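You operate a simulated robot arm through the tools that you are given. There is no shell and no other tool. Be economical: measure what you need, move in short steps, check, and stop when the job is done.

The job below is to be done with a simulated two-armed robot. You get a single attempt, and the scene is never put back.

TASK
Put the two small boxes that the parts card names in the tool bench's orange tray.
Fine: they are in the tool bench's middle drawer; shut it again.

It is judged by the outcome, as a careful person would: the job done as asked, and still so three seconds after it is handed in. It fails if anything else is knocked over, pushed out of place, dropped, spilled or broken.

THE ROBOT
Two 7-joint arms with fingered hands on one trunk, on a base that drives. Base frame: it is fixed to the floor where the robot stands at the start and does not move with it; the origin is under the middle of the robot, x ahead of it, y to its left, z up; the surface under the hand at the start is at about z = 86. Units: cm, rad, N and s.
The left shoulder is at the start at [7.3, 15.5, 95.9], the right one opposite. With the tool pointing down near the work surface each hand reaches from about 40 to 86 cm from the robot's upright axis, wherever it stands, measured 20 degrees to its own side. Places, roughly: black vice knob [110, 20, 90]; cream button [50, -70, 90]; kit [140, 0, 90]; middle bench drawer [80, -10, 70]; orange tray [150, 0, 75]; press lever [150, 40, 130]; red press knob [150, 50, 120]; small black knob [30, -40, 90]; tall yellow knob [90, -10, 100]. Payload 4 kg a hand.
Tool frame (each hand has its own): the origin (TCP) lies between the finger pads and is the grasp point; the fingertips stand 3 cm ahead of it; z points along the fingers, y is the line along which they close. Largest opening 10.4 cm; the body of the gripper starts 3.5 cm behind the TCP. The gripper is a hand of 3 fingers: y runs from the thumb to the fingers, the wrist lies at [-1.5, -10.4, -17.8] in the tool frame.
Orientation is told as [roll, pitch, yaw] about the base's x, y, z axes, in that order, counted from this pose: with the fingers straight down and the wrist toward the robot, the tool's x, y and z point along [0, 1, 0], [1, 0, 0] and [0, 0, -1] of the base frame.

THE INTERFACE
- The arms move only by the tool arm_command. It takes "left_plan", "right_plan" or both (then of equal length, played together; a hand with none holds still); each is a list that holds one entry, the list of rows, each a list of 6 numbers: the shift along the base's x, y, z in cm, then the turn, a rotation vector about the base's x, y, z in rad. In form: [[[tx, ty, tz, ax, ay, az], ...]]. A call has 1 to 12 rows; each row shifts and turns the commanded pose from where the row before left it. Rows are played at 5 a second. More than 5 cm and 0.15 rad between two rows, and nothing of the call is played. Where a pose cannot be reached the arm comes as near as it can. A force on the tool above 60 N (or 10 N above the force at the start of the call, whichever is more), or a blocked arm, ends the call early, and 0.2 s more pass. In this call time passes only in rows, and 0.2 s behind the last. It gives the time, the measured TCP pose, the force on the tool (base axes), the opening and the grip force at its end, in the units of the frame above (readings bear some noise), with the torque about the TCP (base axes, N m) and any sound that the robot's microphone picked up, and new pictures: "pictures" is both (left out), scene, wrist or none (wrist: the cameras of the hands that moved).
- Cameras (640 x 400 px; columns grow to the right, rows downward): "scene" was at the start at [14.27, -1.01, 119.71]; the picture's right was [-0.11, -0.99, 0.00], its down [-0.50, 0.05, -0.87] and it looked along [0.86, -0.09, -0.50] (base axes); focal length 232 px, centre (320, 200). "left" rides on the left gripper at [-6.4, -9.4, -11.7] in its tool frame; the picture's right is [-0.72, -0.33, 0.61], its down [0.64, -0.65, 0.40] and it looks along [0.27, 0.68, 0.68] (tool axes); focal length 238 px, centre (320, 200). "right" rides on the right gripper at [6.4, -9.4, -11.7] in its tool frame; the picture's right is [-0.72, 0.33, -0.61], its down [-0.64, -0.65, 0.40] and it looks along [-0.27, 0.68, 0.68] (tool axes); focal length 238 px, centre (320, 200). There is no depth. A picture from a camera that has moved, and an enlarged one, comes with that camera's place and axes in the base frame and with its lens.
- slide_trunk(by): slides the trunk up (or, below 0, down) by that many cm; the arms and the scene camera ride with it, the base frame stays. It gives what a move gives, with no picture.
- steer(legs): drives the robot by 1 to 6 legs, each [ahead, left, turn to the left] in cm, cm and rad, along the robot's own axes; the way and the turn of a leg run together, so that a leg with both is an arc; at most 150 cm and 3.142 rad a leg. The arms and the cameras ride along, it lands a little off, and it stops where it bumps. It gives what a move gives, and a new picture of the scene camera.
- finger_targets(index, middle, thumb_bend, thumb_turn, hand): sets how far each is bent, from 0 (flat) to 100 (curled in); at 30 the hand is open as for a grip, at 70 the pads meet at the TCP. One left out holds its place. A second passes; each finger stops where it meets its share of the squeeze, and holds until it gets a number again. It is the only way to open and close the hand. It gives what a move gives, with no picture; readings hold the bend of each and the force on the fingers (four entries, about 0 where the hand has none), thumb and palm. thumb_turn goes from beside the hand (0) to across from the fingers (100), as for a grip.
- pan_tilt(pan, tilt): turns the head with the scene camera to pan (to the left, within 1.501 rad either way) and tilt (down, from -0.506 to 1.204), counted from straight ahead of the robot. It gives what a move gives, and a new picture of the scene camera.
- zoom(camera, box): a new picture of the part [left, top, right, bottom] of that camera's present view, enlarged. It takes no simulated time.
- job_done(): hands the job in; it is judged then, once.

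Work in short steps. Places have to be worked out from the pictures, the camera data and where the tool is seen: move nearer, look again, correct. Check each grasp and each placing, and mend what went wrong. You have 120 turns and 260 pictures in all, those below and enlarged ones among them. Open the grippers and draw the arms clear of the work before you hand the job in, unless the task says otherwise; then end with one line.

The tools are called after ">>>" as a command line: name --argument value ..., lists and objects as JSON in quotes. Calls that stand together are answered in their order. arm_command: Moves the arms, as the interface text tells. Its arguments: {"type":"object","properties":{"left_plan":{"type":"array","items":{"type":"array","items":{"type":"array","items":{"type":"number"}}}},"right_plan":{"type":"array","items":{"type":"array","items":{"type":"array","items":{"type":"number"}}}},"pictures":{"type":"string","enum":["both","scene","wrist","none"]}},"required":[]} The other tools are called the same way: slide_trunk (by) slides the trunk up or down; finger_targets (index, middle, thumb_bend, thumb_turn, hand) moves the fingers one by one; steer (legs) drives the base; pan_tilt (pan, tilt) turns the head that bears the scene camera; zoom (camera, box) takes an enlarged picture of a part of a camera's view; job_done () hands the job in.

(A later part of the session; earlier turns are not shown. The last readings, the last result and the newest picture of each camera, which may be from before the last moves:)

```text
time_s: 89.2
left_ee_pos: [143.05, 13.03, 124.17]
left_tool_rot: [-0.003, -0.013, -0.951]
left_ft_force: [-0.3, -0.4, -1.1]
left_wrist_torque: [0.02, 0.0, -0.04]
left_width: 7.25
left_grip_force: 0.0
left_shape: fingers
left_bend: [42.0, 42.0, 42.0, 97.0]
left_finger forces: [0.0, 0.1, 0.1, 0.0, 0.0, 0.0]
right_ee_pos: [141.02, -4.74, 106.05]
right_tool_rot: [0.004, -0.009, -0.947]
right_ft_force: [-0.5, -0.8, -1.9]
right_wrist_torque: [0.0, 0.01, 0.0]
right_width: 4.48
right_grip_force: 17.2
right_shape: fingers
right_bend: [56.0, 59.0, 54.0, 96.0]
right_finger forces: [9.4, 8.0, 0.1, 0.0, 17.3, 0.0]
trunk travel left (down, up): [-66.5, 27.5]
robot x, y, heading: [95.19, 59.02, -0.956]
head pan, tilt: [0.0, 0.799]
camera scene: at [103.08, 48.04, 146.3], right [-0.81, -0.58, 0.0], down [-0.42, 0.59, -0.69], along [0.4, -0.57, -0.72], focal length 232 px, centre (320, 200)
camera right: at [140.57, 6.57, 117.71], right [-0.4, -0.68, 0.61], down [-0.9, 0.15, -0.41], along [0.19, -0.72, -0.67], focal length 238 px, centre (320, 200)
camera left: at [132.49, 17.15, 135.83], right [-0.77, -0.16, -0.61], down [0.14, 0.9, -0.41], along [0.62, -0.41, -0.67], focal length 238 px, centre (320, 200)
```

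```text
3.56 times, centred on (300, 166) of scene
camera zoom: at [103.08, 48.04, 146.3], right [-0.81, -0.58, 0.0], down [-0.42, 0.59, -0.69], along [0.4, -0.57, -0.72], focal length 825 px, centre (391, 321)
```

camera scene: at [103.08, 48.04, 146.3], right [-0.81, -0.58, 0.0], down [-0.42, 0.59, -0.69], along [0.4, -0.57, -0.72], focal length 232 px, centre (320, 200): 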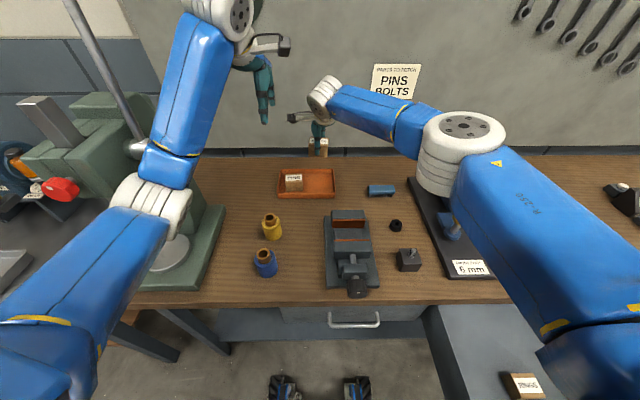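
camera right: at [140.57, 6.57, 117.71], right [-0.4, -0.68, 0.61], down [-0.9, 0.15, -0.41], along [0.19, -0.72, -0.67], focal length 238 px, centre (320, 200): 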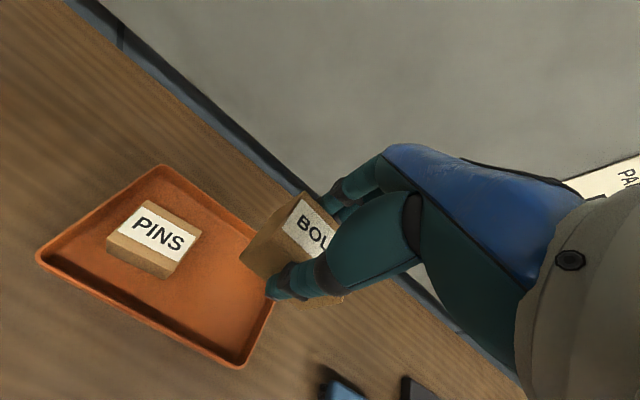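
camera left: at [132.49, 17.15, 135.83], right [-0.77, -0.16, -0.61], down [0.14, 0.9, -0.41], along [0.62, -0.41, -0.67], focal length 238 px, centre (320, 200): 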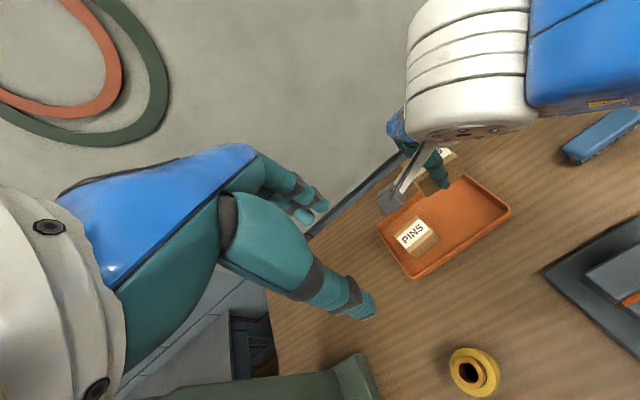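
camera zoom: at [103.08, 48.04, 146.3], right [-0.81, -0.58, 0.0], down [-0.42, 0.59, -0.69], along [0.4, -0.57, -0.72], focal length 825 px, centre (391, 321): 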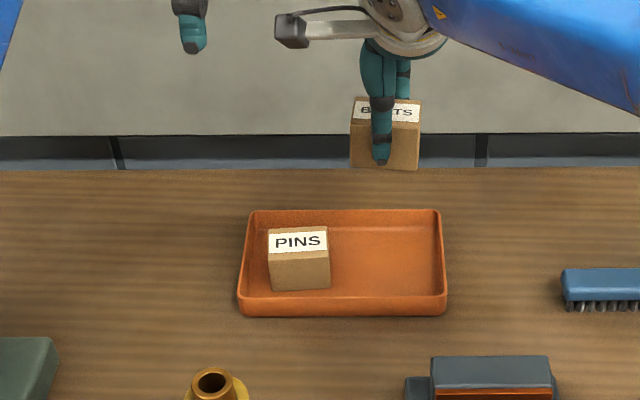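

BOLTS is over the right half. Shift 0.8 cm right to keep a gap from PINS, then lower to z≈93.

>>> arm_command --right_plan '[[[-0.65, -0.46, -2.5, 0, 0, 0], [0, 0, -3, 0, 0, 0], [0, 0, -3, 0, 0, 0], [0, 0, -2.2, 0, 0, 0], [0, 0, -2, 0, 0, 0]]]'

>>> zoom --camera "scene" --box '[210, 110, 390, 222]'

```text
time_s: 90.4
left_ee_pos: [142.9, 12.85, 124.3]
left_tool_rot: [-0.003, -0.011, -0.952]
left_ft_force: [-0.2, 0.6, -0.2]
left_wrist_torque: [-0.01, 0.0, 0.02]
left_width: 7.25
left_grip_force: 0.0
left_shape: fingers
left_bend: [42.0, 42.0, 42.0, 97.0]
left_finger forces: [0.0, 0.1, 0.0, 0.1, 0.0, 0.0]
right_ee_pos: [140.34, -5.58, 93.23]
right_tool_rot: [0.007, -0.009, -0.949]
right_ft_force: [-0.1, -0.1, -2.7]
right_wrist_torque: [-0.01, -0.04, 0.0]
right_width: 4.46
right_grip_force: 17.2
right_shape: fingers
right_bend: [56.0, 59.0, 54.0, 96.0]
right_finger forces: [9.4, 8.0, 0.0, 0.0, 17.2, 0.0]
trunk travel left (down, up): [-66.5, 27.5]
robot x, y, heading: [94.93, 59.45, -0.953]
head pan, tilt: [0.0, 0.799]
camera scene: at [102.81, 47.91, 146.31], right [-0.81, -0.58, 0.0], down [-0.42, 0.59, -0.69], along [0.4, -0.57, -0.72], focal length 232 px, centre (320, 200)
camera right: at [139.88, 5.83, 104.86], right [-0.4, -0.68, 0.61], down [-0.9, 0.15, -0.41], along [0.19, -0.72, -0.67], focal length 238 px, centre (320, 200)
```

scene: 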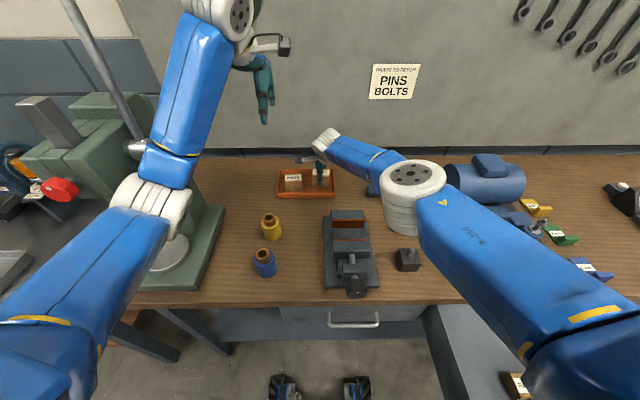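
right: 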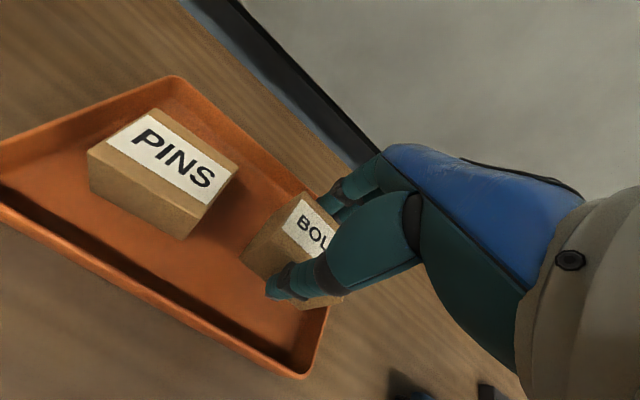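

```text
3.56 times, centred on (300, 166) of scene
camera zoom: at [102.81, 47.91, 146.31], right [-0.81, -0.58, 0.0], down [-0.42, 0.59, -0.69], along [0.4, -0.57, -0.72], focal length 825 px, centre (391, 321)
```

zoom: 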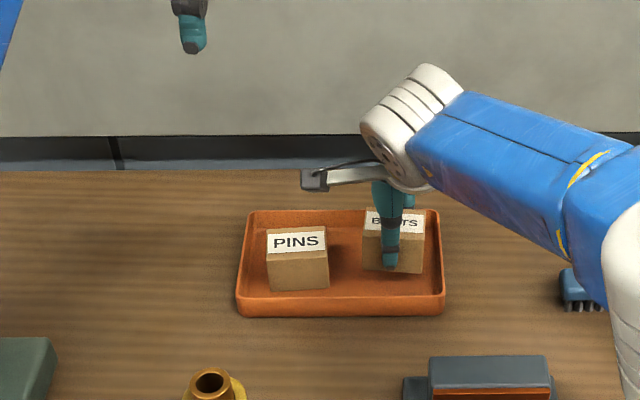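

Good alignment. PINS touched down at TCP z≈91, so lower 2.0 cm and then fine steps.

>>> arm_command --right_plan '[[[0, 0, -0.8, 0, 0, 0], [0, 0, -0.8, 0, 0, 0], [0, 0, -0.4, 0, 0, 0]]]' --pictures "none"

>>> arm_command --right_plan '[[[0, 0, -0.35, 0, 0, 0]]]' --pictures "none"

```text
time_s: 91.2
left_ee_pos: [142.95, 12.8, 124.25]
left_tool_rot: [-0.004, -0.012, -0.952]
left_ft_force: [0.7, -0.4, -0.4]
left_wrist_torque: [-0.01, -0.04, 0.01]
left_width: 7.24
left_grip_force: 0.1
left_shape: fingers
left_bend: [42.0, 42.0, 42.0, 97.0]
left_finger forces: [0.1, 0.0, 0.0, 0.1, 0.0, 0.1]
right_ee_pos: [139.96, -5.17, 91.3]
right_tool_rot: [0.003, -0.007, -0.946]
right_ft_force: [0.0, 0.3, -2.2]
right_wrist_torque: [-0.01, -0.01, 0.0]
right_width: 4.47
right_grip_force: 16.8
right_shape: fingers
right_bend: [56.0, 59.0, 54.0, 96.0]
right_finger forces: [9.5, 7.9, 0.1, 0.0, 17.2, 0.1]
trunk travel left (down, up): [-66.5, 27.5]
robot x, y, heading: [95.32, 59.17, -0.95]
head pan, tilt: [0.0, 0.799]
```

```text
time_s: 91.6
left_ee_pos: [142.89, 12.84, 124.37]
left_tool_rot: [-0.002, -0.012, -0.95]
left_ft_force: [0.0, -1.0, -0.3]
left_wrist_torque: [-0.02, 0.0, -0.01]
left_width: 7.26
left_grip_force: 0.1
left_shape: fingers
left_bend: [42.0, 42.0, 42.0, 97.0]
left_finger forces: [0.0, 0.1, 0.0, 0.0, 0.0, 0.1]
right_ee_pos: [140.05, -5.37, 91.26]
right_tool_rot: [0.005, -0.01, -0.947]
right_ft_force: [-0.5, 0.5, -2.0]
right_wrist_torque: [-0.01, 0.0, -0.03]
right_width: 4.47
right_grip_force: 16.9
right_shape: fingers
right_bend: [56.0, 59.0, 54.0, 96.0]
right_finger forces: [9.4, 7.9, 0.1, 0.1, 17.2, 0.0]
trunk travel left (down, up): [-66.5, 27.5]
robot x, y, heading: [94.73, 59.09, -0.949]
head pan, tilt: [0.0, 0.799]
```

Still free; one more small step.

>>> arm_command --right_plan '[[[0, 0, -0.4, 0, 0, 0]]]' --pictures "none"

>>> arm_command --right_plan '[[[0, 0, -0.2, 0, 0, 0]]]' --pictures "none"

```text
time_s: 92.0
left_ee_pos: [142.84, 12.8, 124.31]
left_tool_rot: [-0.003, -0.012, -0.95]
left_ft_force: [-0.8, -0.5, 0.1]
left_wrist_torque: [0.01, 0.02, 0.03]
left_width: 7.24
left_grip_force: 0.1
left_shape: fingers
left_bend: [42.0, 42.0, 42.0, 97.0]
left_finger forces: [0.1, 0.0, 0.1, 0.0, 0.0, 0.0]
right_ee_pos: [140.01, -5.26, 91.22]
right_tool_rot: [0.004, -0.009, -0.944]
right_ft_force: [0.6, -0.2, -2.4]
right_wrist_torque: [-0.05, -0.01, -0.02]
right_width: 4.48
right_grip_force: 17.3
right_shape: fingers
right_bend: [56.0, 59.0, 54.0, 96.0]
right_finger forces: [9.5, 7.9, 0.1, 0.0, 17.2, 0.1]
right hand out of reach, approached as far as the arm can: row 1
trunk travel left (down, up): [-66.5, 27.5]
robot x, y, heading: [95.0, 59.22, -0.95]
head pan, tilt: [0.0, 0.799]
```

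```text
time_s: 92.4
left_ee_pos: [142.93, 12.91, 124.17]
left_tool_rot: [0.0, -0.012, -0.95]
left_ft_force: [0.4, 0.5, 0.4]
left_wrist_torque: [0.0, 0.01, 0.02]
left_width: 7.25
left_grip_force: 0.1
left_shape: fingers
left_bend: [42.0, 42.0, 42.0, 97.0]
left_finger forces: [0.0, 0.1, 0.1, 0.0, 0.0, 0.0]
right_ee_pos: [140.09, -5.24, 91.13]
right_tool_rot: [0.004, -0.009, -0.947]
right_ft_force: [0.6, 0.2, -1.4]
right_wrist_torque: [-0.08, 0.01, 0.02]
right_width: 4.45
right_grip_force: 17.9
right_shape: fingers
right_bend: [56.0, 59.0, 54.0, 96.0]
right_finger forces: [9.4, 8.4, 0.0, 0.0, 17.3, 0.0]
trunk travel left (down, up): [-66.5, 27.5]
robot x, y, heading: [94.94, 59.07, -0.95]
head pan, tilt: [0.0, 0.799]
```

The arm is at its reach limit about touching; I'll lower the trunk 0.4 cm for a soft touchdown.

>>> slide_trunk --by -0.4

```text
time_s: 92.9
left_ee_pos: [142.79, 13.0, 123.99]
left_tool_rot: [-0.003, -0.014, -0.953]
left_ft_force: [-0.3, -0.2, -0.2]
left_wrist_torque: [-0.01, 0.01, 0.01]
left_width: 7.27
left_grip_force: 0.1
left_shape: fingers
left_bend: [42.0, 42.0, 42.0, 97.0]
left_finger forces: [0.0, 0.1, 0.0, 0.0, 0.0, 0.0]
right_ee_pos: [139.88, -5.33, 90.9]
right_tool_rot: [0.005, -0.014, -0.947]
right_ft_force: [1.4, 0.8, 9.2]
right_wrist_torque: [-0.31, -0.11, 0.01]
right_width: 4.48
right_grip_force: 19.4
right_shape: fingers
right_bend: [56.0, 59.0, 54.0, 96.0]
right_finger forces: [9.7, 9.8, 0.0, 0.0, 18.9, 0.0]
trunk travel left (down, up): [-66.1, 27.9]
robot x, y, heading: [94.4, 59.26, -0.953]
head pan, tilt: [0.0, 0.799]
```

BOLTS is down (9 N). Open partway, rise, and check.

>>> finger_targets --hand "right" --index 42 --middle 42 --thumb_bend 42

>>> arm_command --right_plan '[[[0, 0, 1.5, 0, 0, 0], [0, 0, 2, 0, 0, 0], [0, 0, 3, 0, 0, 0], [0, 0, 4, 0, 0, 0], [0, 0, 4, 0, 0, 0], [0, 0, 4, 0, 0, 0], [0, 0, 2, 0, 0, 0]]]'

>>> zoom --camera "scene" --box '[210, 110, 390, 222]'

```text
time_s: 93.9
left_ee_pos: [142.92, 12.87, 123.91]
left_tool_rot: [0.0, -0.012, -0.951]
left_ft_force: [-0.1, -0.5, 0.2]
left_wrist_torque: [0.01, -0.03, 0.02]
left_width: 7.21
left_grip_force: 0.0
left_shape: fingers
left_bend: [42.0, 42.0, 42.0, 97.0]
left_finger forces: [0.0, 0.0, 0.0, 0.0, 0.0, 0.1]
right_ee_pos: [139.9, -5.38, 90.69]
right_tool_rot: [0.005, -0.01, -0.947]
right_ft_force: [0.1, 0.4, -0.8]
right_wrist_torque: [-0.01, 0.02, 0.02]
right_width: 7.24
right_grip_force: 0.1
right_shape: fingers
right_bend: [42.0, 42.0, 42.0, 97.0]
right_finger forces: [0.0, 0.1, 0.1, 0.0, 0.1, 0.0]
trunk travel left (down, up): [-66.1, 27.9]
robot x, y, heading: [94.99, 59.24, -0.953]
head pan, tilt: [0.0, 0.799]
```

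```text
time_s: 95.5
left_ee_pos: [142.8, 12.97, 123.93]
left_tool_rot: [-0.001, -0.014, -0.951]
left_ft_force: [0.2, -0.1, 0.3]
left_wrist_torque: [0.04, 0.0, 0.04]
left_width: 7.27
left_grip_force: 0.1
left_shape: fingers
left_bend: [42.0, 42.0, 42.0, 97.0]
left_finger forces: [0.1, 0.0, 0.0, 0.0, 0.0, 0.0]
right_ee_pos: [139.68, -5.19, 111.16]
right_tool_rot: [0.006, -0.011, -0.945]
right_ft_force: [-0.4, 0.5, 0.0]
right_wrist_torque: [-0.02, -0.02, 0.0]
right_width: 7.25
right_grip_force: 0.1
right_shape: fingers
right_bend: [42.0, 42.0, 42.0, 97.0]
right_finger forces: [0.0, 0.1, 0.1, 0.0, 0.0, 0.1]
trunk travel left (down, up): [-66.1, 27.9]
robot x, y, heading: [94.73, 58.85, -0.954]
head pan, tilt: [0.0, 0.799]
camera scene: at [102.67, 48.03, 145.92], right [-0.81, -0.58, 0.0], down [-0.42, 0.59, -0.69], along [0.4, -0.57, -0.72], focal length 232 px, centre (320, 200)
camera right: at [139.27, 6.13, 122.8], right [-0.4, -0.68, 0.61], down [-0.9, 0.15, -0.41], along [0.19, -0.72, -0.67], focal length 238 px, centre (320, 200)
```

scene: 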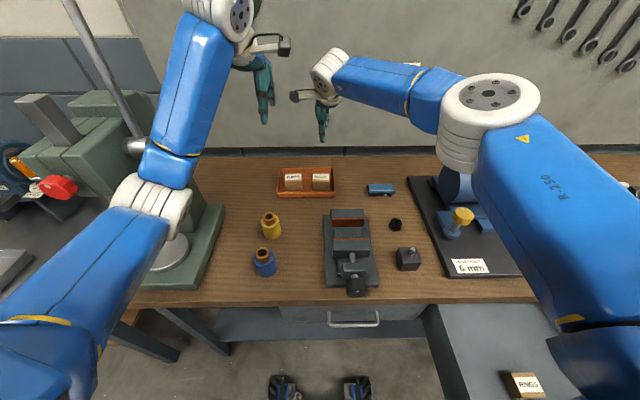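
right: 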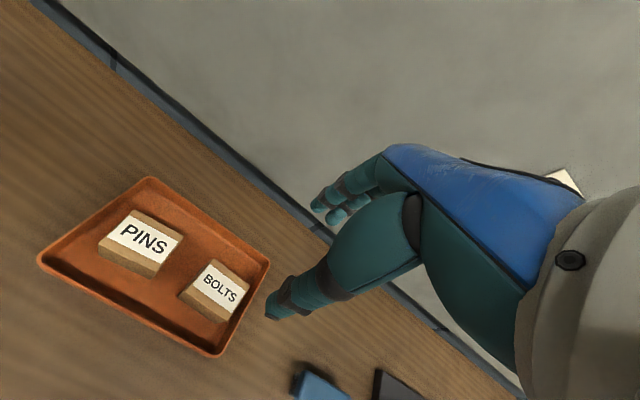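

```text
3.56 times, centred on (300, 166) of scene
camera zoom: at [102.67, 48.03, 145.92], right [-0.81, -0.58, 0.0], down [-0.42, 0.59, -0.69], along [0.4, -0.57, -0.72], focal length 825 px, centre (391, 321)
```

zoom: 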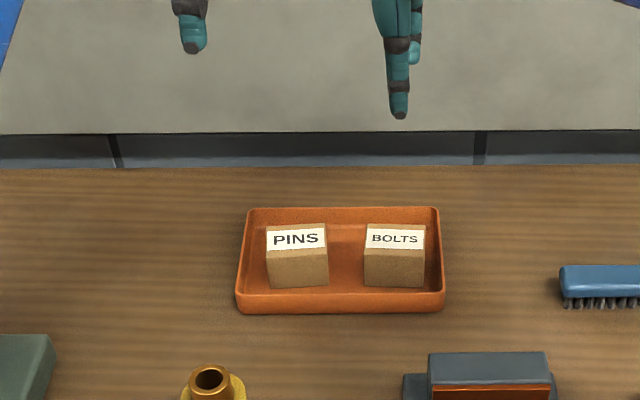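

Both PINS and BOLTS sit flat in the orange tray. Retract the right hand along its path, then back off from the bench.

>>> arm_command --right_plan '[[[-2.75, 0.57, 0.9, 0, 0, 0], [-2.75, 0.57, 0.9, 0, 0, 0], [-2.75, 0.57, 0.9, 0, 0, 0], [-2.75, 0.57, 0.9, 0, 0, 0], [-2.75, 0.57, 0.9, 0, 0, 0], [-2.75, 0.57, 0.9, 0, 0, 0]]]' --pictures "none"

>>> steer --legs '[[-48, 0, 0], [0, -45, 0]]'

>>> finger_targets --hand "right" --index 72 --middle 72 --thumb_bend 72

```text
time_s: 96.9
left_ee_pos: [142.55, 12.81, 123.94]
left_tool_rot: [0.0, -0.014, -0.951]
left_ft_force: [-1.0, 0.4, 0.1]
left_wrist_torque: [-0.02, 0.0, -0.01]
left_width: 7.25
left_grip_force: 0.0
left_shape: fingers
left_bend: [42.0, 42.0, 42.0, 97.0]
left_finger forces: [0.1, 0.0, 0.0, 0.0, 0.0, 0.0]
right_ee_pos: [122.95, -1.62, 116.68]
right_tool_rot: [0.007, -0.011, -0.945]
right_ft_force: [-0.7, 0.0, -0.2]
right_wrist_torque: [0.0, 0.0, 0.02]
right_width: 7.23
right_grip_force: 0.0
right_shape: fingers
right_bend: [42.0, 42.0, 42.0, 97.0]
right_finger forces: [0.0, 0.0, 0.0, 0.0, 0.0, 0.0]
trunk travel left (down, up): [-66.1, 27.9]
robot x, y, heading: [94.69, 59.07, -0.955]
head pan, tilt: [0.0, 0.799]
```

```text
time_s: 102.1
left_ee_pos: [79.65, 27.01, 123.96]
left_tool_rot: [0.001, -0.013, -0.929]
left_ft_force: [0.3, -0.4, -0.5]
left_wrist_torque: [0.0, -0.03, 0.01]
left_width: 7.29
left_grip_force: 0.1
left_shape: fingers
left_bend: [42.0, 42.0, 42.0, 98.0]
left_finger forces: [0.1, 0.0, 0.1, 0.0, 0.1, 0.1]
right_ee_pos: [60.56, 11.97, 116.66]
right_tool_rot: [0.006, -0.009, -0.923]
right_ft_force: [0.2, -0.2, -0.3]
right_wrist_torque: [-0.01, -0.05, 0.01]
right_width: 7.29
right_grip_force: 0.2
right_shape: fingers
right_bend: [42.0, 42.0, 42.0, 98.0]
right_finger forces: [0.0, 0.0, 0.0, 0.0, 0.1, 0.0]
trunk travel left (down, up): [-66.1, 27.9]
robot x, y, heading: [30.56, 72.02, -0.931]
head pan, tilt: [0.0, 0.799]
camera scene: at [38.65, 61.23, 145.94], right [-0.8, -0.6, 0.0], down [-0.43, 0.58, -0.7], along [0.42, -0.56, -0.72], focal length 232 px, centre (320, 200)
```

scene: 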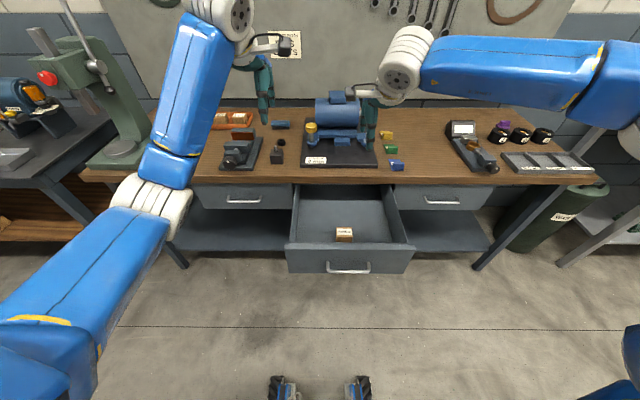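

```text
time_s: 103.1
left_ee_pos: [79.6, 27.07, 123.96]
left_tool_rot: [0.0, -0.014, -0.928]
left_ft_force: [0.9, 0.4, -0.7]
left_wrist_torque: [-0.04, 0.0, 0.02]
left_width: 7.28
left_grip_force: 0.0
left_shape: fingers
left_bend: [42.0, 42.0, 42.0, 98.0]
left_finger forces: [0.0, 0.0, 0.1, 0.0, 0.0, 0.0]
right_ee_pos: [60.49, 12.09, 116.86]
right_tool_rot: [0.007, -0.012, -0.923]
right_ft_force: [0.6, -0.1, -0.5]
right_wrist_torque: [0.0, -0.02, 0.02]
right_width: 0.02
right_grip_force: 0.1
right_shape: fingers
right_bend: [72.0, 72.0, 71.0, 98.0]
right_finger forces: [0.0, 0.0, 0.0, 0.0, 0.0, 0.0]
trunk travel left (down, up): [-66.1, 27.9]
robot x, y, heading: [30.67, 71.78, -0.925]
head pan, tilt: [0.0, 0.799]
```

Back in front of the drawer (bar at n≈10, u≈58). Back up 10 cm more, straighten the heading, and pull both hands back so I can lower the trunk in front of the panel.

>>> steer --legs '[[-10, 0, -0.03]]'

>>> arm_command --left_plan '[[[-1.44, 2.05, 1, 0, 0, 0], [-1.44, 2.05, 1, 0, 0, 0], [-1.44, 2.05, 1, 0, 0, 0], [-1.44, 2.05, 1, 0, 0, 0], [-1.44, 2.05, 1, 0, 0, 0], [-1.44, 2.05, 1, 0, 0, 0], [-1.44, 2.05, 1, 0, 0, 0], [-1.44, 2.05, 1, 0, 0, 0]]]' --right_plan '[[[-0.79, 1.44, 0, 0, 0, 0], [-0.79, 1.44, 0, 0, 0, 0], [-0.79, 1.44, 0, 0, 0, 0], [-0.79, 1.44, 0, 0, 0, 0], [-0.79, 1.44, 0, 0, 0, 0], [-0.79, 1.44, 0, 0, 0, 0], [-0.79, 1.44, 0, 0, 0, 0], [-0.79, 1.44, 0, 0, 0, 0]]]' --pictures "scene"

```text
time_s: 104.2
left_ee_pos: [73.18, 33.14, 123.64]
left_tool_rot: [-0.002, -0.01, -0.955]
left_ft_force: [0.5, -0.7, 0.1]
left_wrist_torque: [0.01, 0.01, -0.01]
left_width: 7.26
left_grip_force: 0.0
left_shape: fingers
left_bend: [42.0, 42.0, 42.0, 98.0]
left_finger forces: [0.1, 0.0, 0.0, 0.0, 0.1, 0.1]
right_ee_pos: [53.52, 18.88, 116.48]
right_tool_rot: [0.007, -0.006, -0.952]
right_ft_force: [-0.4, 0.0, 0.8]
right_wrist_torque: [-0.05, 0.01, -0.02]
right_width: 0.0
right_grip_force: 0.0
right_shape: fingers
right_bend: [72.0, 72.0, 71.0, 98.0]
right_finger forces: [0.0, 0.0, 0.1, 0.1, 0.0, 0.1]
trunk travel left (down, up): [-66.1, 27.9]
robot x, y, heading: [24.95, 80.01, -0.956]
head pan, tilt: [0.0, 0.799]
camera scene: at [33.42, 68.21, 145.81], right [-0.82, -0.58, 0.0], down [-0.42, 0.59, -0.69], along [0.4, -0.56, -0.72], focal length 232 px, centre (320, 200)
```

scene: 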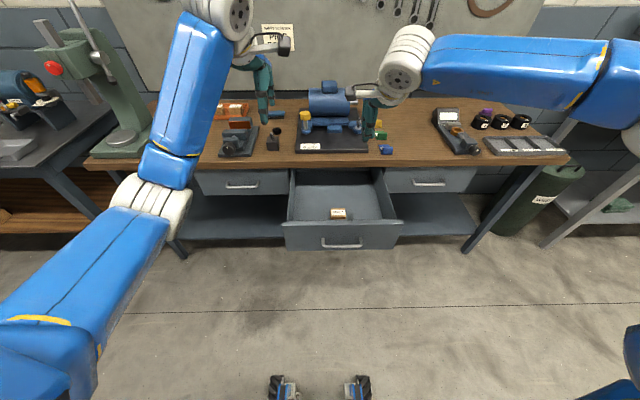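

```text
time_s: 106.0
left_ee_pos: [60.81, 50.52, 132.28]
left_tool_rot: [-0.003, -0.017, -0.956]
left_ft_force: [-0.5, -0.5, 0.7]
left_wrist_torque: [-0.01, -0.01, -0.02]
left_width: 7.26
left_grip_force: 0.0
left_shape: fingers
left_bend: [42.0, 42.0, 42.0, 98.0]
left_finger forces: [0.0, 0.0, 0.0, 0.0, 0.0, 0.0]
right_ee_pos: [46.12, 31.27, 117.05]
right_tool_rot: [0.004, -0.017, -0.953]
right_ft_force: [-0.6, 0.4, -1.0]
right_wrist_torque: [-0.01, -0.01, -0.01]
right_width: 0.0
right_grip_force: 0.1
right_shape: fingers
right_bend: [72.0, 72.0, 71.0, 98.0]
right_finger forces: [0.0, 0.0, 0.1, 0.1, 0.0, 0.0]
trunk travel left (down, up): [-66.1, 27.9]
robot x, y, heading: [25.03, 79.99, -0.956]
head pan, tilt: [0.0, 0.799]
camera scene: at [32.61, 69.11, 145.95], right [-0.82, -0.58, 0.0], down [-0.41, 0.59, -0.7], along [0.4, -0.57, -0.72], focal length 232 px, centre (320, 200)
```

scene: 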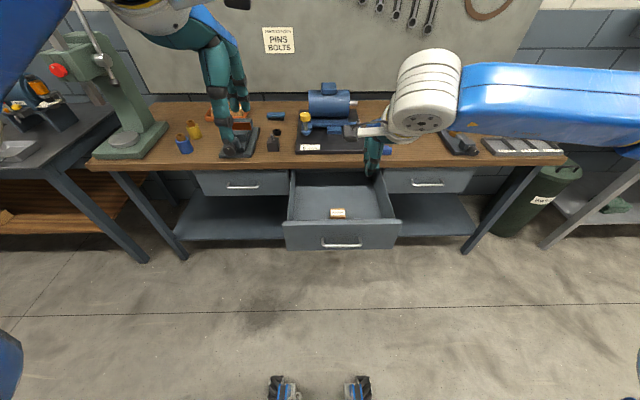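

Hand is at n≈1 in front of the bar (n≈10.6). Lower the trunk 41 cm so the fist is level with the handle.

>>> slide_trunk --by -41

>>> arm_command --right_plan '[[[1.0, 0, 0, 0, 0, 0]]]'

```text
refused: -41 is not a number from -40 to 40
```

```text
time_s: 106.4
left_ee_pos: [61.09, 50.28, 132.2]
left_tool_rot: [-0.002, -0.016, -0.957]
left_ft_force: [0.2, -0.1, 0.4]
left_wrist_torque: [0.01, -0.02, 0.02]
left_width: 7.25
left_grip_force: 0.0
left_shape: fingers
left_bend: [42.0, 42.0, 42.0, 98.0]
left_finger forces: [0.0, 0.1, 0.0, 0.0, 0.1, 0.0]
right_ee_pos: [47.39, 31.01, 116.96]
right_tool_rot: [0.006, -0.01, -0.952]
right_ft_force: [0.9, 0.4, 0.0]
right_wrist_torque: [0.02, 0.02, -0.01]
right_width: 0.02
right_grip_force: 0.1
right_shape: fingers
right_bend: [72.0, 72.0, 71.0, 98.0]
right_finger forces: [0.1, 0.0, 0.0, 0.0, 0.0, 0.1]
trunk travel left (down, up): [-66.1, 27.9]
robot x, y, heading: [25.32, 80.23, -0.957]
head pan, tilt: [0.0, 0.799]
camera scene: at [32.87, 68.89, 145.91], right [-0.82, -0.58, 0.0], down [-0.41, 0.59, -0.69], along [0.4, -0.57, -0.72], focal length 232 px, centre (320, 200)
camera right: at [47.11, 42.44, 128.5], right [-0.4, -0.68, 0.61], down [-0.9, 0.16, -0.42], along [0.19, -0.72, -0.67], focal length 238 px, centre (320, 200)
```

scene: 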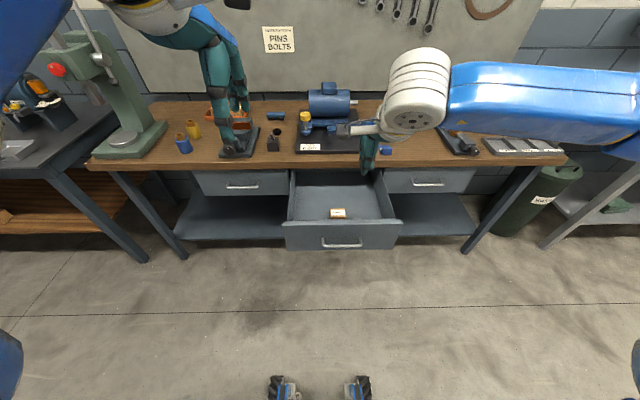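
right: 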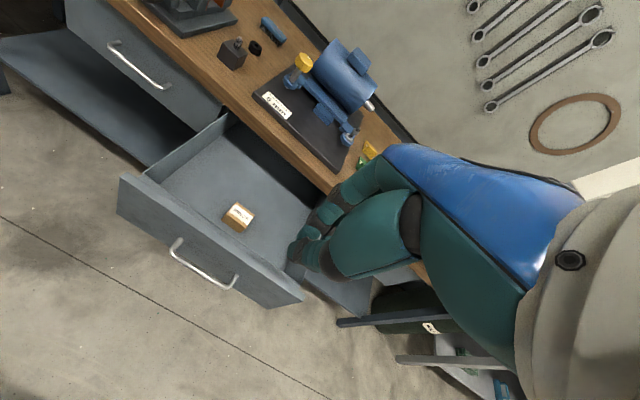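

The step limit is 40; lower by 40 (fist to z≈77, still clear of the handle).

>>> slide_trunk --by -40

>>> pan_tilt --pan -0.1 --tilt 0.75

>>> zoom --camera "right" --box '[0, 0, 640, 400]'

```text
time_s: 110.3
left_ee_pos: [60.82, 50.41, 92.31]
left_tool_rot: [-0.003, -0.017, -0.956]
left_ft_force: [0.1, 0.0, 1.7]
left_wrist_torque: [-0.02, -0.03, 0.0]
left_width: 7.27
left_grip_force: 0.1
left_shape: fingers
left_bend: [42.0, 42.0, 42.0, 98.0]
left_finger forces: [0.1, 0.0, 0.1, 0.0, 0.0, 0.0]
right_ee_pos: [47.32, 31.14, 76.9]
right_tool_rot: [0.006, -0.014, -0.95]
right_ft_force: [-0.2, -0.6, 0.1]
right_wrist_torque: [0.02, 0.0, -0.01]
right_width: 0.0
right_grip_force: 0.0
right_shape: fingers
right_bend: [72.0, 72.0, 71.0, 98.0]
right_finger forces: [0.1, 0.1, 0.1, 0.0, 0.0, 0.0]
trunk travel left (down, up): [-26.1, 67.9]
robot x, y, heading: [25.31, 80.16, -0.953]
head pan, tilt: [0.0, 0.799]
```

```text
time_s: 110.9
left_ee_pos: [60.95, 50.37, 92.2]
left_tool_rot: [-0.003, -0.017, -0.956]
left_ft_force: [-0.4, -0.3, -0.8]
left_wrist_torque: [0.0, 0.03, 0.01]
left_width: 7.26
left_grip_force: 0.1
left_shape: fingers
left_bend: [42.0, 42.0, 42.0, 98.0]
left_finger forces: [0.0, 0.0, 0.0, 0.0, 0.0, 0.0]
right_ee_pos: [47.37, 31.06, 76.9]
right_tool_rot: [0.006, -0.013, -0.951]
right_ft_force: [0.5, 0.0, -1.7]
right_wrist_torque: [0.03, -0.01, -0.01]
right_width: 0.01
right_grip_force: 0.0
right_shape: fingers
right_bend: [72.0, 72.0, 71.0, 98.0]
right_finger forces: [0.0, 0.1, 0.0, 0.0, 0.1, 0.0]
trunk travel left (down, up): [-26.1, 67.9]
robot x, y, heading: [25.4, 80.13, -0.959]
head pan, tilt: [-0.099, 0.75]
camera scene: at [32.12, 68.43, 106.33], right [-0.87, -0.49, 0.0], down [-0.34, 0.6, -0.73], along [0.36, -0.64, -0.68], focal length 232 px, centre (320, 200)
```

scene: 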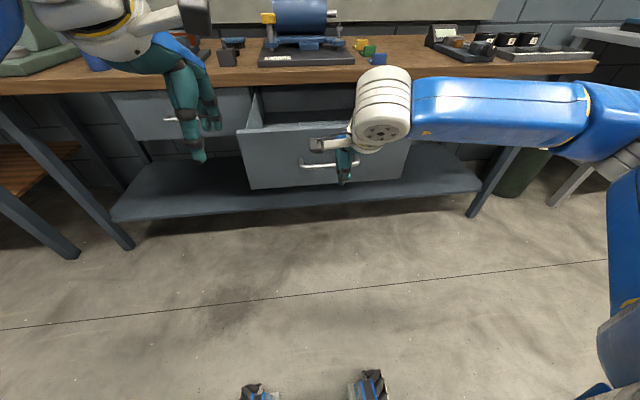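

```text
1.00 times, centred on (320, 200) of right (not enlarged: the box is as wide or as high as the picture)
camera zoom: at [46.98, 42.54, 88.54], right [-0.4, -0.68, 0.61], down [-0.9, 0.16, -0.42], along [0.19, -0.72, -0.67], focal length 238 px, centre (320, 200)
```

zoom: 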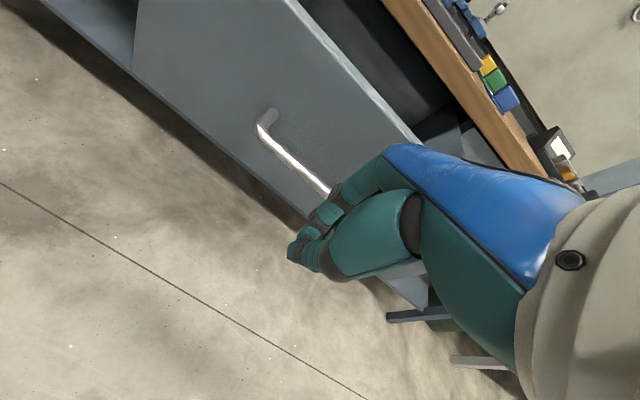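

Fist is in front of the handle. Push forward along n, 24 cm at first.

>>> arm_command --right_plan '[[[1.15, -1.64, -0.5, 0, 0, 0], [1.15, -1.64, -0.5, 0, 0, 0], [1.15, -1.64, 0, 0, 0, 0], [1.15, -1.64, 0, 0, 0, 0], [1.15, -1.64, 0, 0, 0, 0], [1.15, -1.64, 0, 0, 0, 0], [1.15, -1.64, 0, 0, 0, 0], [1.15, -1.64, 0, 0, 0, 0], [1.15, -1.64, 0, 0, 0, 0], [1.15, -1.64, 0, 0, 0, 0], [1.15, -1.64, 0, 0, 0, 0], [1.15, -1.64, 0, 0, 0, 0]]]'

```text
time_s: 113.5
left_ee_pos: [60.86, 50.63, 92.13]
left_tool_rot: [-0.001, -0.015, -0.956]
left_ft_force: [0.2, 0.3, -0.3]
left_wrist_torque: [0.01, 0.02, -0.01]
left_width: 7.27
left_grip_force: 0.0
left_shape: fingers
left_bend: [42.0, 42.0, 42.0, 98.0]
left_finger forces: [0.1, 0.0, 0.1, 0.1, 0.1, 0.0]
right_ee_pos: [61.23, 11.54, 76.15]
right_tool_rot: [0.006, -0.016, -0.953]
right_ft_force: [0.1, -0.4, 5.0]
right_wrist_torque: [-0.12, -0.02, 0.01]
right_width: 0.01
right_grip_force: 1.9
right_shape: fingers
right_bend: [72.0, 72.0, 71.0, 97.0]
right_finger forces: [0.0, 4.6, 0.0, 0.1, 0.0, 0.0]
trunk travel left (down, up): [-26.1, 67.9]
robot x, y, heading: [25.07, 79.78, -0.958]
head pan, tilt: [-0.099, 0.75]
camera scene: at [32.22, 68.49, 106.34], right [-0.87, -0.49, 0.0], down [-0.34, 0.59, -0.73], along [0.36, -0.64, -0.68], focal length 232 px, centre (320, 200)
camera right: at [60.82, 23.0, 87.66], right [-0.41, -0.68, 0.61], down [-0.89, 0.16, -0.42], along [0.19, -0.72, -0.67], focal length 238 px, centre (320, 200)
```

scene: 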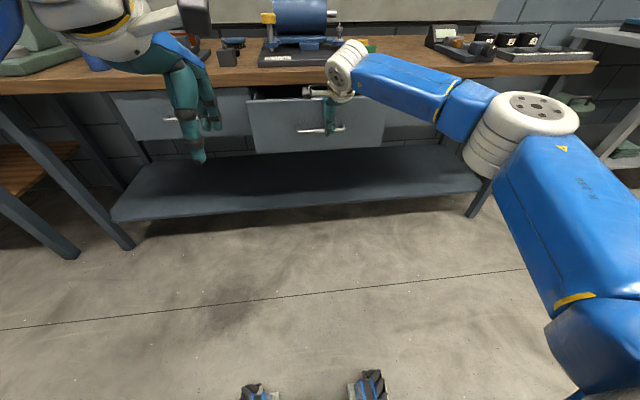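
right: 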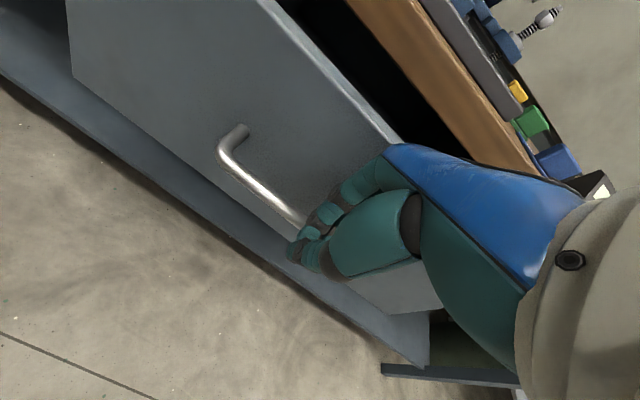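

The drawer is well in (TCP n≈26). Push 6 cm more; the hand stays short of the bench edge (n≈39).

>>> arm_command --right_plan '[[[1.15, -1.64, 0, 0, 0, 0], [1.15, -1.64, 0, 0, 0, 0], [1.15, -1.64, 0, 0, 0, 0]]]'

>>> zoom --camera "scene" --box '[220, 50, 420, 175]'

```text
time_s: 114.3
left_ee_pos: [61.19, 50.49, 92.13]
left_tool_rot: [-0.002, -0.018, -0.955]
left_ft_force: [1.1, 0.0, -0.7]
left_wrist_torque: [0.0, -0.01, -0.01]
left_width: 7.27
left_grip_force: 0.0
left_shape: fingers
left_bend: [42.0, 42.0, 42.0, 98.0]
left_finger forces: [0.1, 0.1, 0.0, 0.0, 0.1, 0.0]
right_ee_pos: [65.09, 6.64, 75.88]
right_tool_rot: [0.003, -0.013, -0.95]
right_ft_force: [0.1, 0.5, 0.2]
right_wrist_torque: [-0.01, 0.01, 0.0]
right_width: 0.01
right_grip_force: 0.0
right_shape: fingers
right_bend: [72.0, 72.0, 71.0, 97.0]
right_finger forces: [0.0, 0.5, 0.0, 0.0, 0.1, 0.0]
trunk travel left (down, up): [-26.1, 67.9]
robot x, y, heading: [24.7, 79.96, -0.957]
head pan, tilt: [-0.099, 0.75]
camera scene: at [32.39, 68.57, 106.32], right [-0.87, -0.49, 0.0], down [-0.34, 0.59, -0.73], along [0.36, -0.64, -0.68], focal length 232 px, centre (320, 200)
camera right: at [64.67, 18.05, 87.49], right [-0.4, -0.68, 0.62], down [-0.9, 0.15, -0.41], along [0.19, -0.72, -0.67], focal length 238 px, centre (320, 200)
```

scene: 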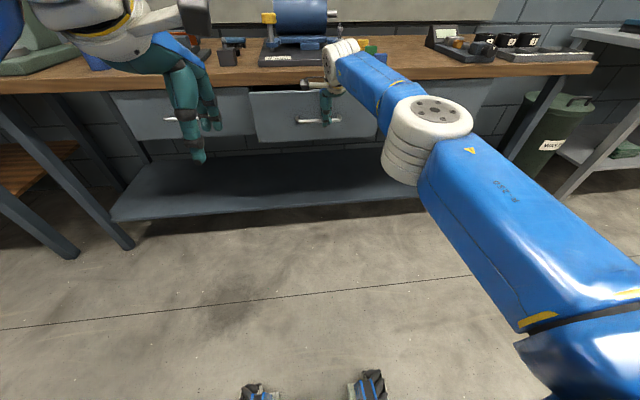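
right: 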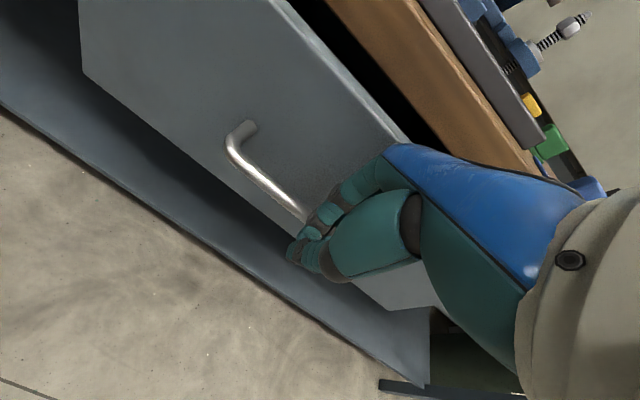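

```text
3.20 times, centred on (320, 112) of scene
camera zoom: at [32.39, 68.57, 106.32], right [-0.87, -0.49, 0.0], down [-0.34, 0.59, -0.73], along [0.36, -0.64, -0.68], focal length 742 px, centre (320, 480)
```

zoom: 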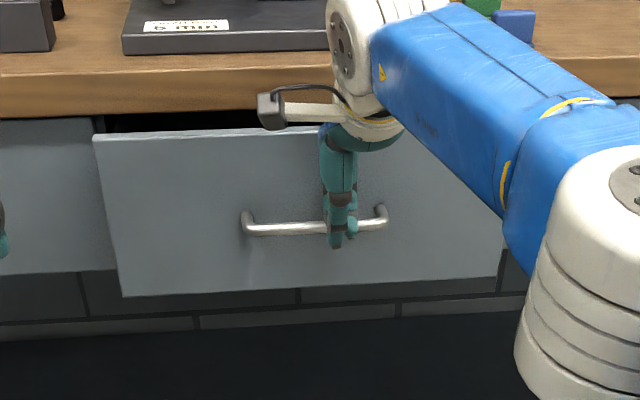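

About 6–7 cm remains, and the overhang needs a horizontal hand. Back off 10 cm and turn the hand forward using the same yaw-then-pitch sequence as before.

>>> arm_command --right_plan '[[[-1.15, 1.64, 0, -0.107, -0.075, 0], [-1.15, 1.64, 0, -0.107, -0.075, 0], [-1.15, 1.64, 0, -0.107, -0.075, 0], [-1.15, 1.64, 0, -0.107, -0.075, 0], [-1.15, 1.64, 0, -0.107, -0.075, 0], [0, 0, 0, 0, 0, 0.14], [0, 0, 0, 0, 0, 0.14], [0, 0, 0, 0, 0, 0.14], [0, 0, 0, 0, 0, 0.14], [0, 0, 0, -0.054, -0.129, 0], [0, 0, 0, -0.054, -0.129, 0], [0, 0, 0, -0.054, -0.129, 0]]]' --pictures "scene"

```text
time_s: 116.9
left_ee_pos: [60.91, 50.38, 92.15]
left_tool_rot: [-0.002, -0.017, -0.957]
left_ft_force: [-0.4, 0.5, 0.2]
left_wrist_torque: [-0.01, 0.0, -0.04]
left_width: 7.31
left_grip_force: 0.0
left_shape: fingers
left_bend: [42.0, 42.0, 42.0, 98.0]
left_finger forces: [0.0, 0.1, 0.0, 0.1, 0.1, 0.0]
right_ee_pos: [59.46, 13.8, 76.38]
right_tool_rot: [-0.005, -1.089, -0.388]
right_ft_force: [0.0, 0.5, -0.4]
right_wrist_torque: [0.02, -0.02, 0.03]
right_width: 0.01
right_grip_force: 0.1
right_shape: fingers
right_bend: [72.0, 72.0, 71.0, 97.0]
right_finger forces: [0.0, 0.0, 0.1, 0.0, 0.1, 0.0]
right hand out of reach, approached as far as the arm can: row 1
trunk travel left (down, up): [-26.1, 67.9]
robot x, y, heading: [25.57, 79.82, -0.956]
head pan, tilt: [-0.099, 0.75]
camera scene: at [32.15, 68.38, 106.33], right [-0.87, -0.49, 0.0], down [-0.34, 0.6, -0.73], along [0.36, -0.64, -0.68], focal length 232 px, centre (320, 200)
```

scene: 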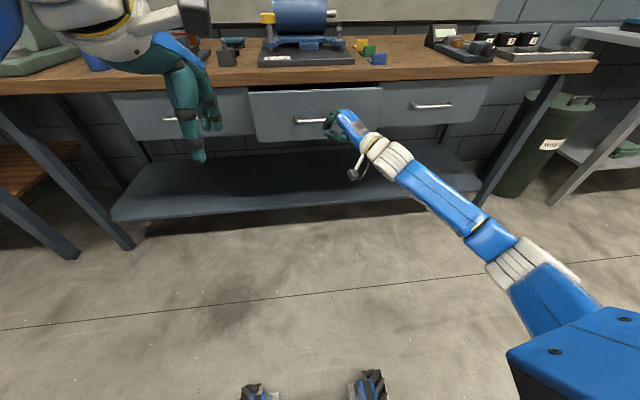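

Hand is nearly horizontal. Finish the pitch, drop to handle height, and advance 10 cm toward the bar.

>>> arm_command --right_plan '[[[0, 0, -1.2, -0.054, -0.129, 0], [0, 0, -1.2, -0.054, -0.129, 0], [1.15, -1.64, 0, 0, 0, -0.04], [1.15, -1.64, 0, 0, 0, -0.04], [1.15, -1.64, 0, 0, 0, -0.04], [1.15, -1.64, 0, 0, 0, -0.04], [1.15, -1.64, 0, 0, 0, -0.04]]]'

>>> zoom --camera "scene" --box '[220, 50, 420, 175]'

```text
time_s: 118.5
left_ee_pos: [61.03, 50.39, 92.21]
left_tool_rot: [-0.003, -0.019, -0.957]
left_ft_force: [0.0, -0.3, -0.4]
left_wrist_torque: [0.05, 0.01, 0.0]
left_width: 7.27
left_grip_force: 0.0
left_shape: fingers
left_bend: [42.0, 42.0, 42.0, 98.0]
left_finger forces: [0.0, 0.0, 0.0, 0.0, 0.0, 0.1]
right_ee_pos: [65.18, 5.65, 73.81]
right_tool_rot: [-0.015, -1.366, -0.575]
right_ft_force: [0.3, 0.7, -0.4]
right_wrist_torque: [0.02, 0.0, -0.03]
right_width: 0.0
right_grip_force: 0.0
right_shape: fingers
right_bend: [72.0, 72.0, 71.0, 97.0]
right_finger forces: [0.0, 0.0, 0.0, 0.0, 0.0, 0.0]
trunk travel left (down, up): [-26.1, 67.9]
robot x, y, heading: [25.11, 80.09, -0.953]
head pan, tilt: [-0.099, 0.75]
camera scene: at [32.25, 68.4, 106.31], right [-0.87, -0.49, 0.0], down [-0.34, 0.6, -0.73], along [0.36, -0.64, -0.68], focal length 232 px, centre (320, 200)
camera right: at [57.64, 18.24, 66.99], right [-0.84, -0.3, 0.45], down [-0.14, -0.68, -0.72], along [0.52, -0.67, 0.53], focal length 238 px, centre (320, 200)
```

scene: 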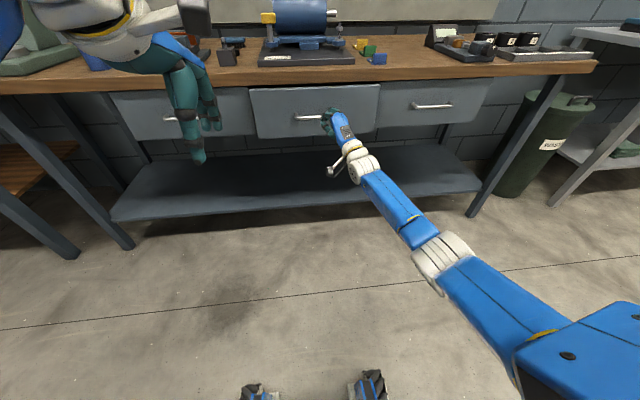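
right: 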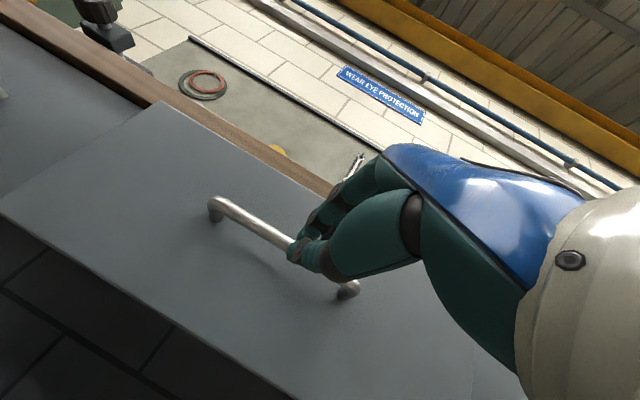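

```text
3.20 times, centred on (320, 112) of scene
camera zoom: at [32.25, 68.4, 106.31], right [-0.87, -0.49, 0.0], down [-0.34, 0.6, -0.73], along [0.36, -0.64, -0.68], focal length 742 px, centre (320, 480)
```

zoom: 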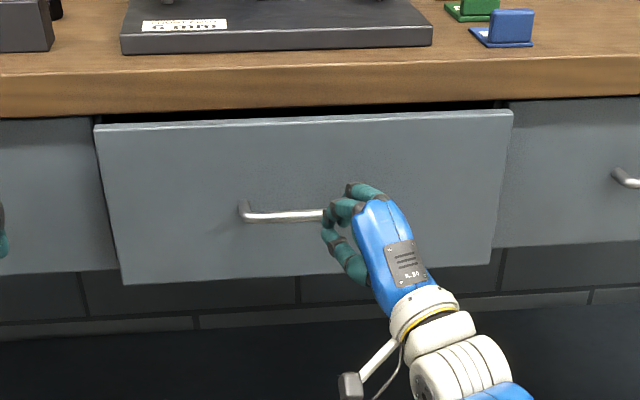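

Fist is right at the bar; only a small gap remains. Push in 1-cm rows until it stops.

>>> arm_command --right_plan '[[[0.57, -0.82, 0, 0, 0, -0.02], [0.57, -0.82, 0, 0, 0, -0.02], [0.57, -0.82, 0, 0, 0, -0.02], [0.57, -0.82, 0, 0, 0, -0.02], [0.57, -0.82, 0, 0, 0, -0.02]]]'

>>> zoom --camera "scene" --box '[220, 50, 420, 175]'

```text
time_s: 119.7
left_ee_pos: [60.97, 50.56, 92.22]
left_tool_rot: [-0.004, -0.02, -0.958]
left_ft_force: [-0.6, -0.5, -0.7]
left_wrist_torque: [-0.02, -0.04, -0.03]
left_width: 7.28
left_grip_force: 0.1
left_shape: fingers
left_bend: [42.0, 42.0, 42.0, 98.0]
left_finger forces: [0.0, 0.0, 0.0, 0.0, 0.0, 0.0]
right_ee_pos: [68.15, 1.4, 74.11]
right_tool_rot: [-0.035, -1.367, -0.656]
right_ft_force: [-1.0, 1.0, -0.1]
right_wrist_torque: [0.0, -0.01, -0.02]
right_width: 0.01
right_grip_force: 0.8
right_shape: fingers
right_bend: [72.0, 73.0, 71.0, 97.0]
right_finger forces: [0.0, 2.5, 0.1, 0.0, 0.1, 0.0]
trunk travel left (down, up): [-26.1, 67.9]
robot x, y, heading: [25.2, 79.88, -0.957]
head pan, tilt: [-0.099, 0.75]
camera scene: at [32.26, 68.56, 106.33], right [-0.87, -0.49, 0.0], down [-0.34, 0.59, -0.73], along [0.36, -0.64, -0.68], focal length 232 px, centre (320, 200)
camera right: at [61.93, 14.81, 67.29], right [-0.87, -0.21, 0.45], down [-0.21, -0.67, -0.72], along [0.45, -0.71, 0.54], focal length 238 px, centre (320, 200)
```

scene: 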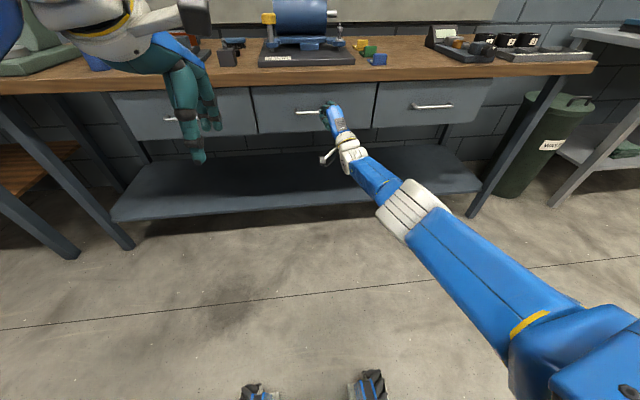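
right: 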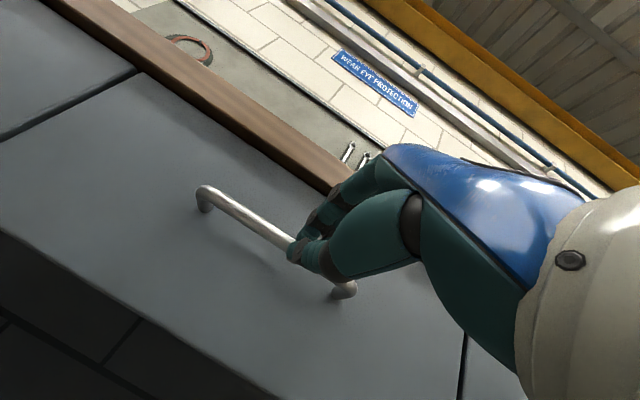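

```text
3.20 times, centred on (320, 112) of scene
camera zoom: at [32.26, 68.56, 106.33], right [-0.87, -0.49, 0.0], down [-0.34, 0.59, -0.73], along [0.36, -0.64, -0.68], focal length 742 px, centre (320, 480)
```

zoom: 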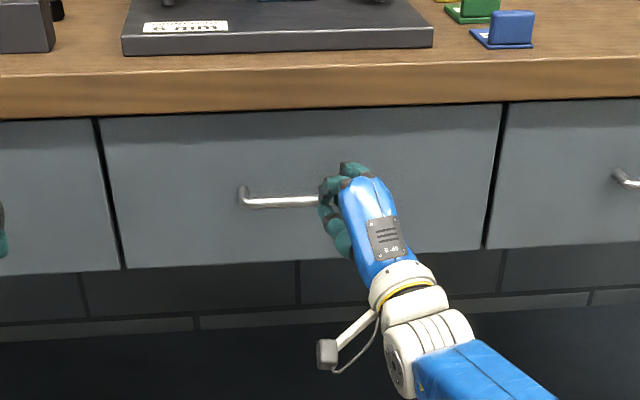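

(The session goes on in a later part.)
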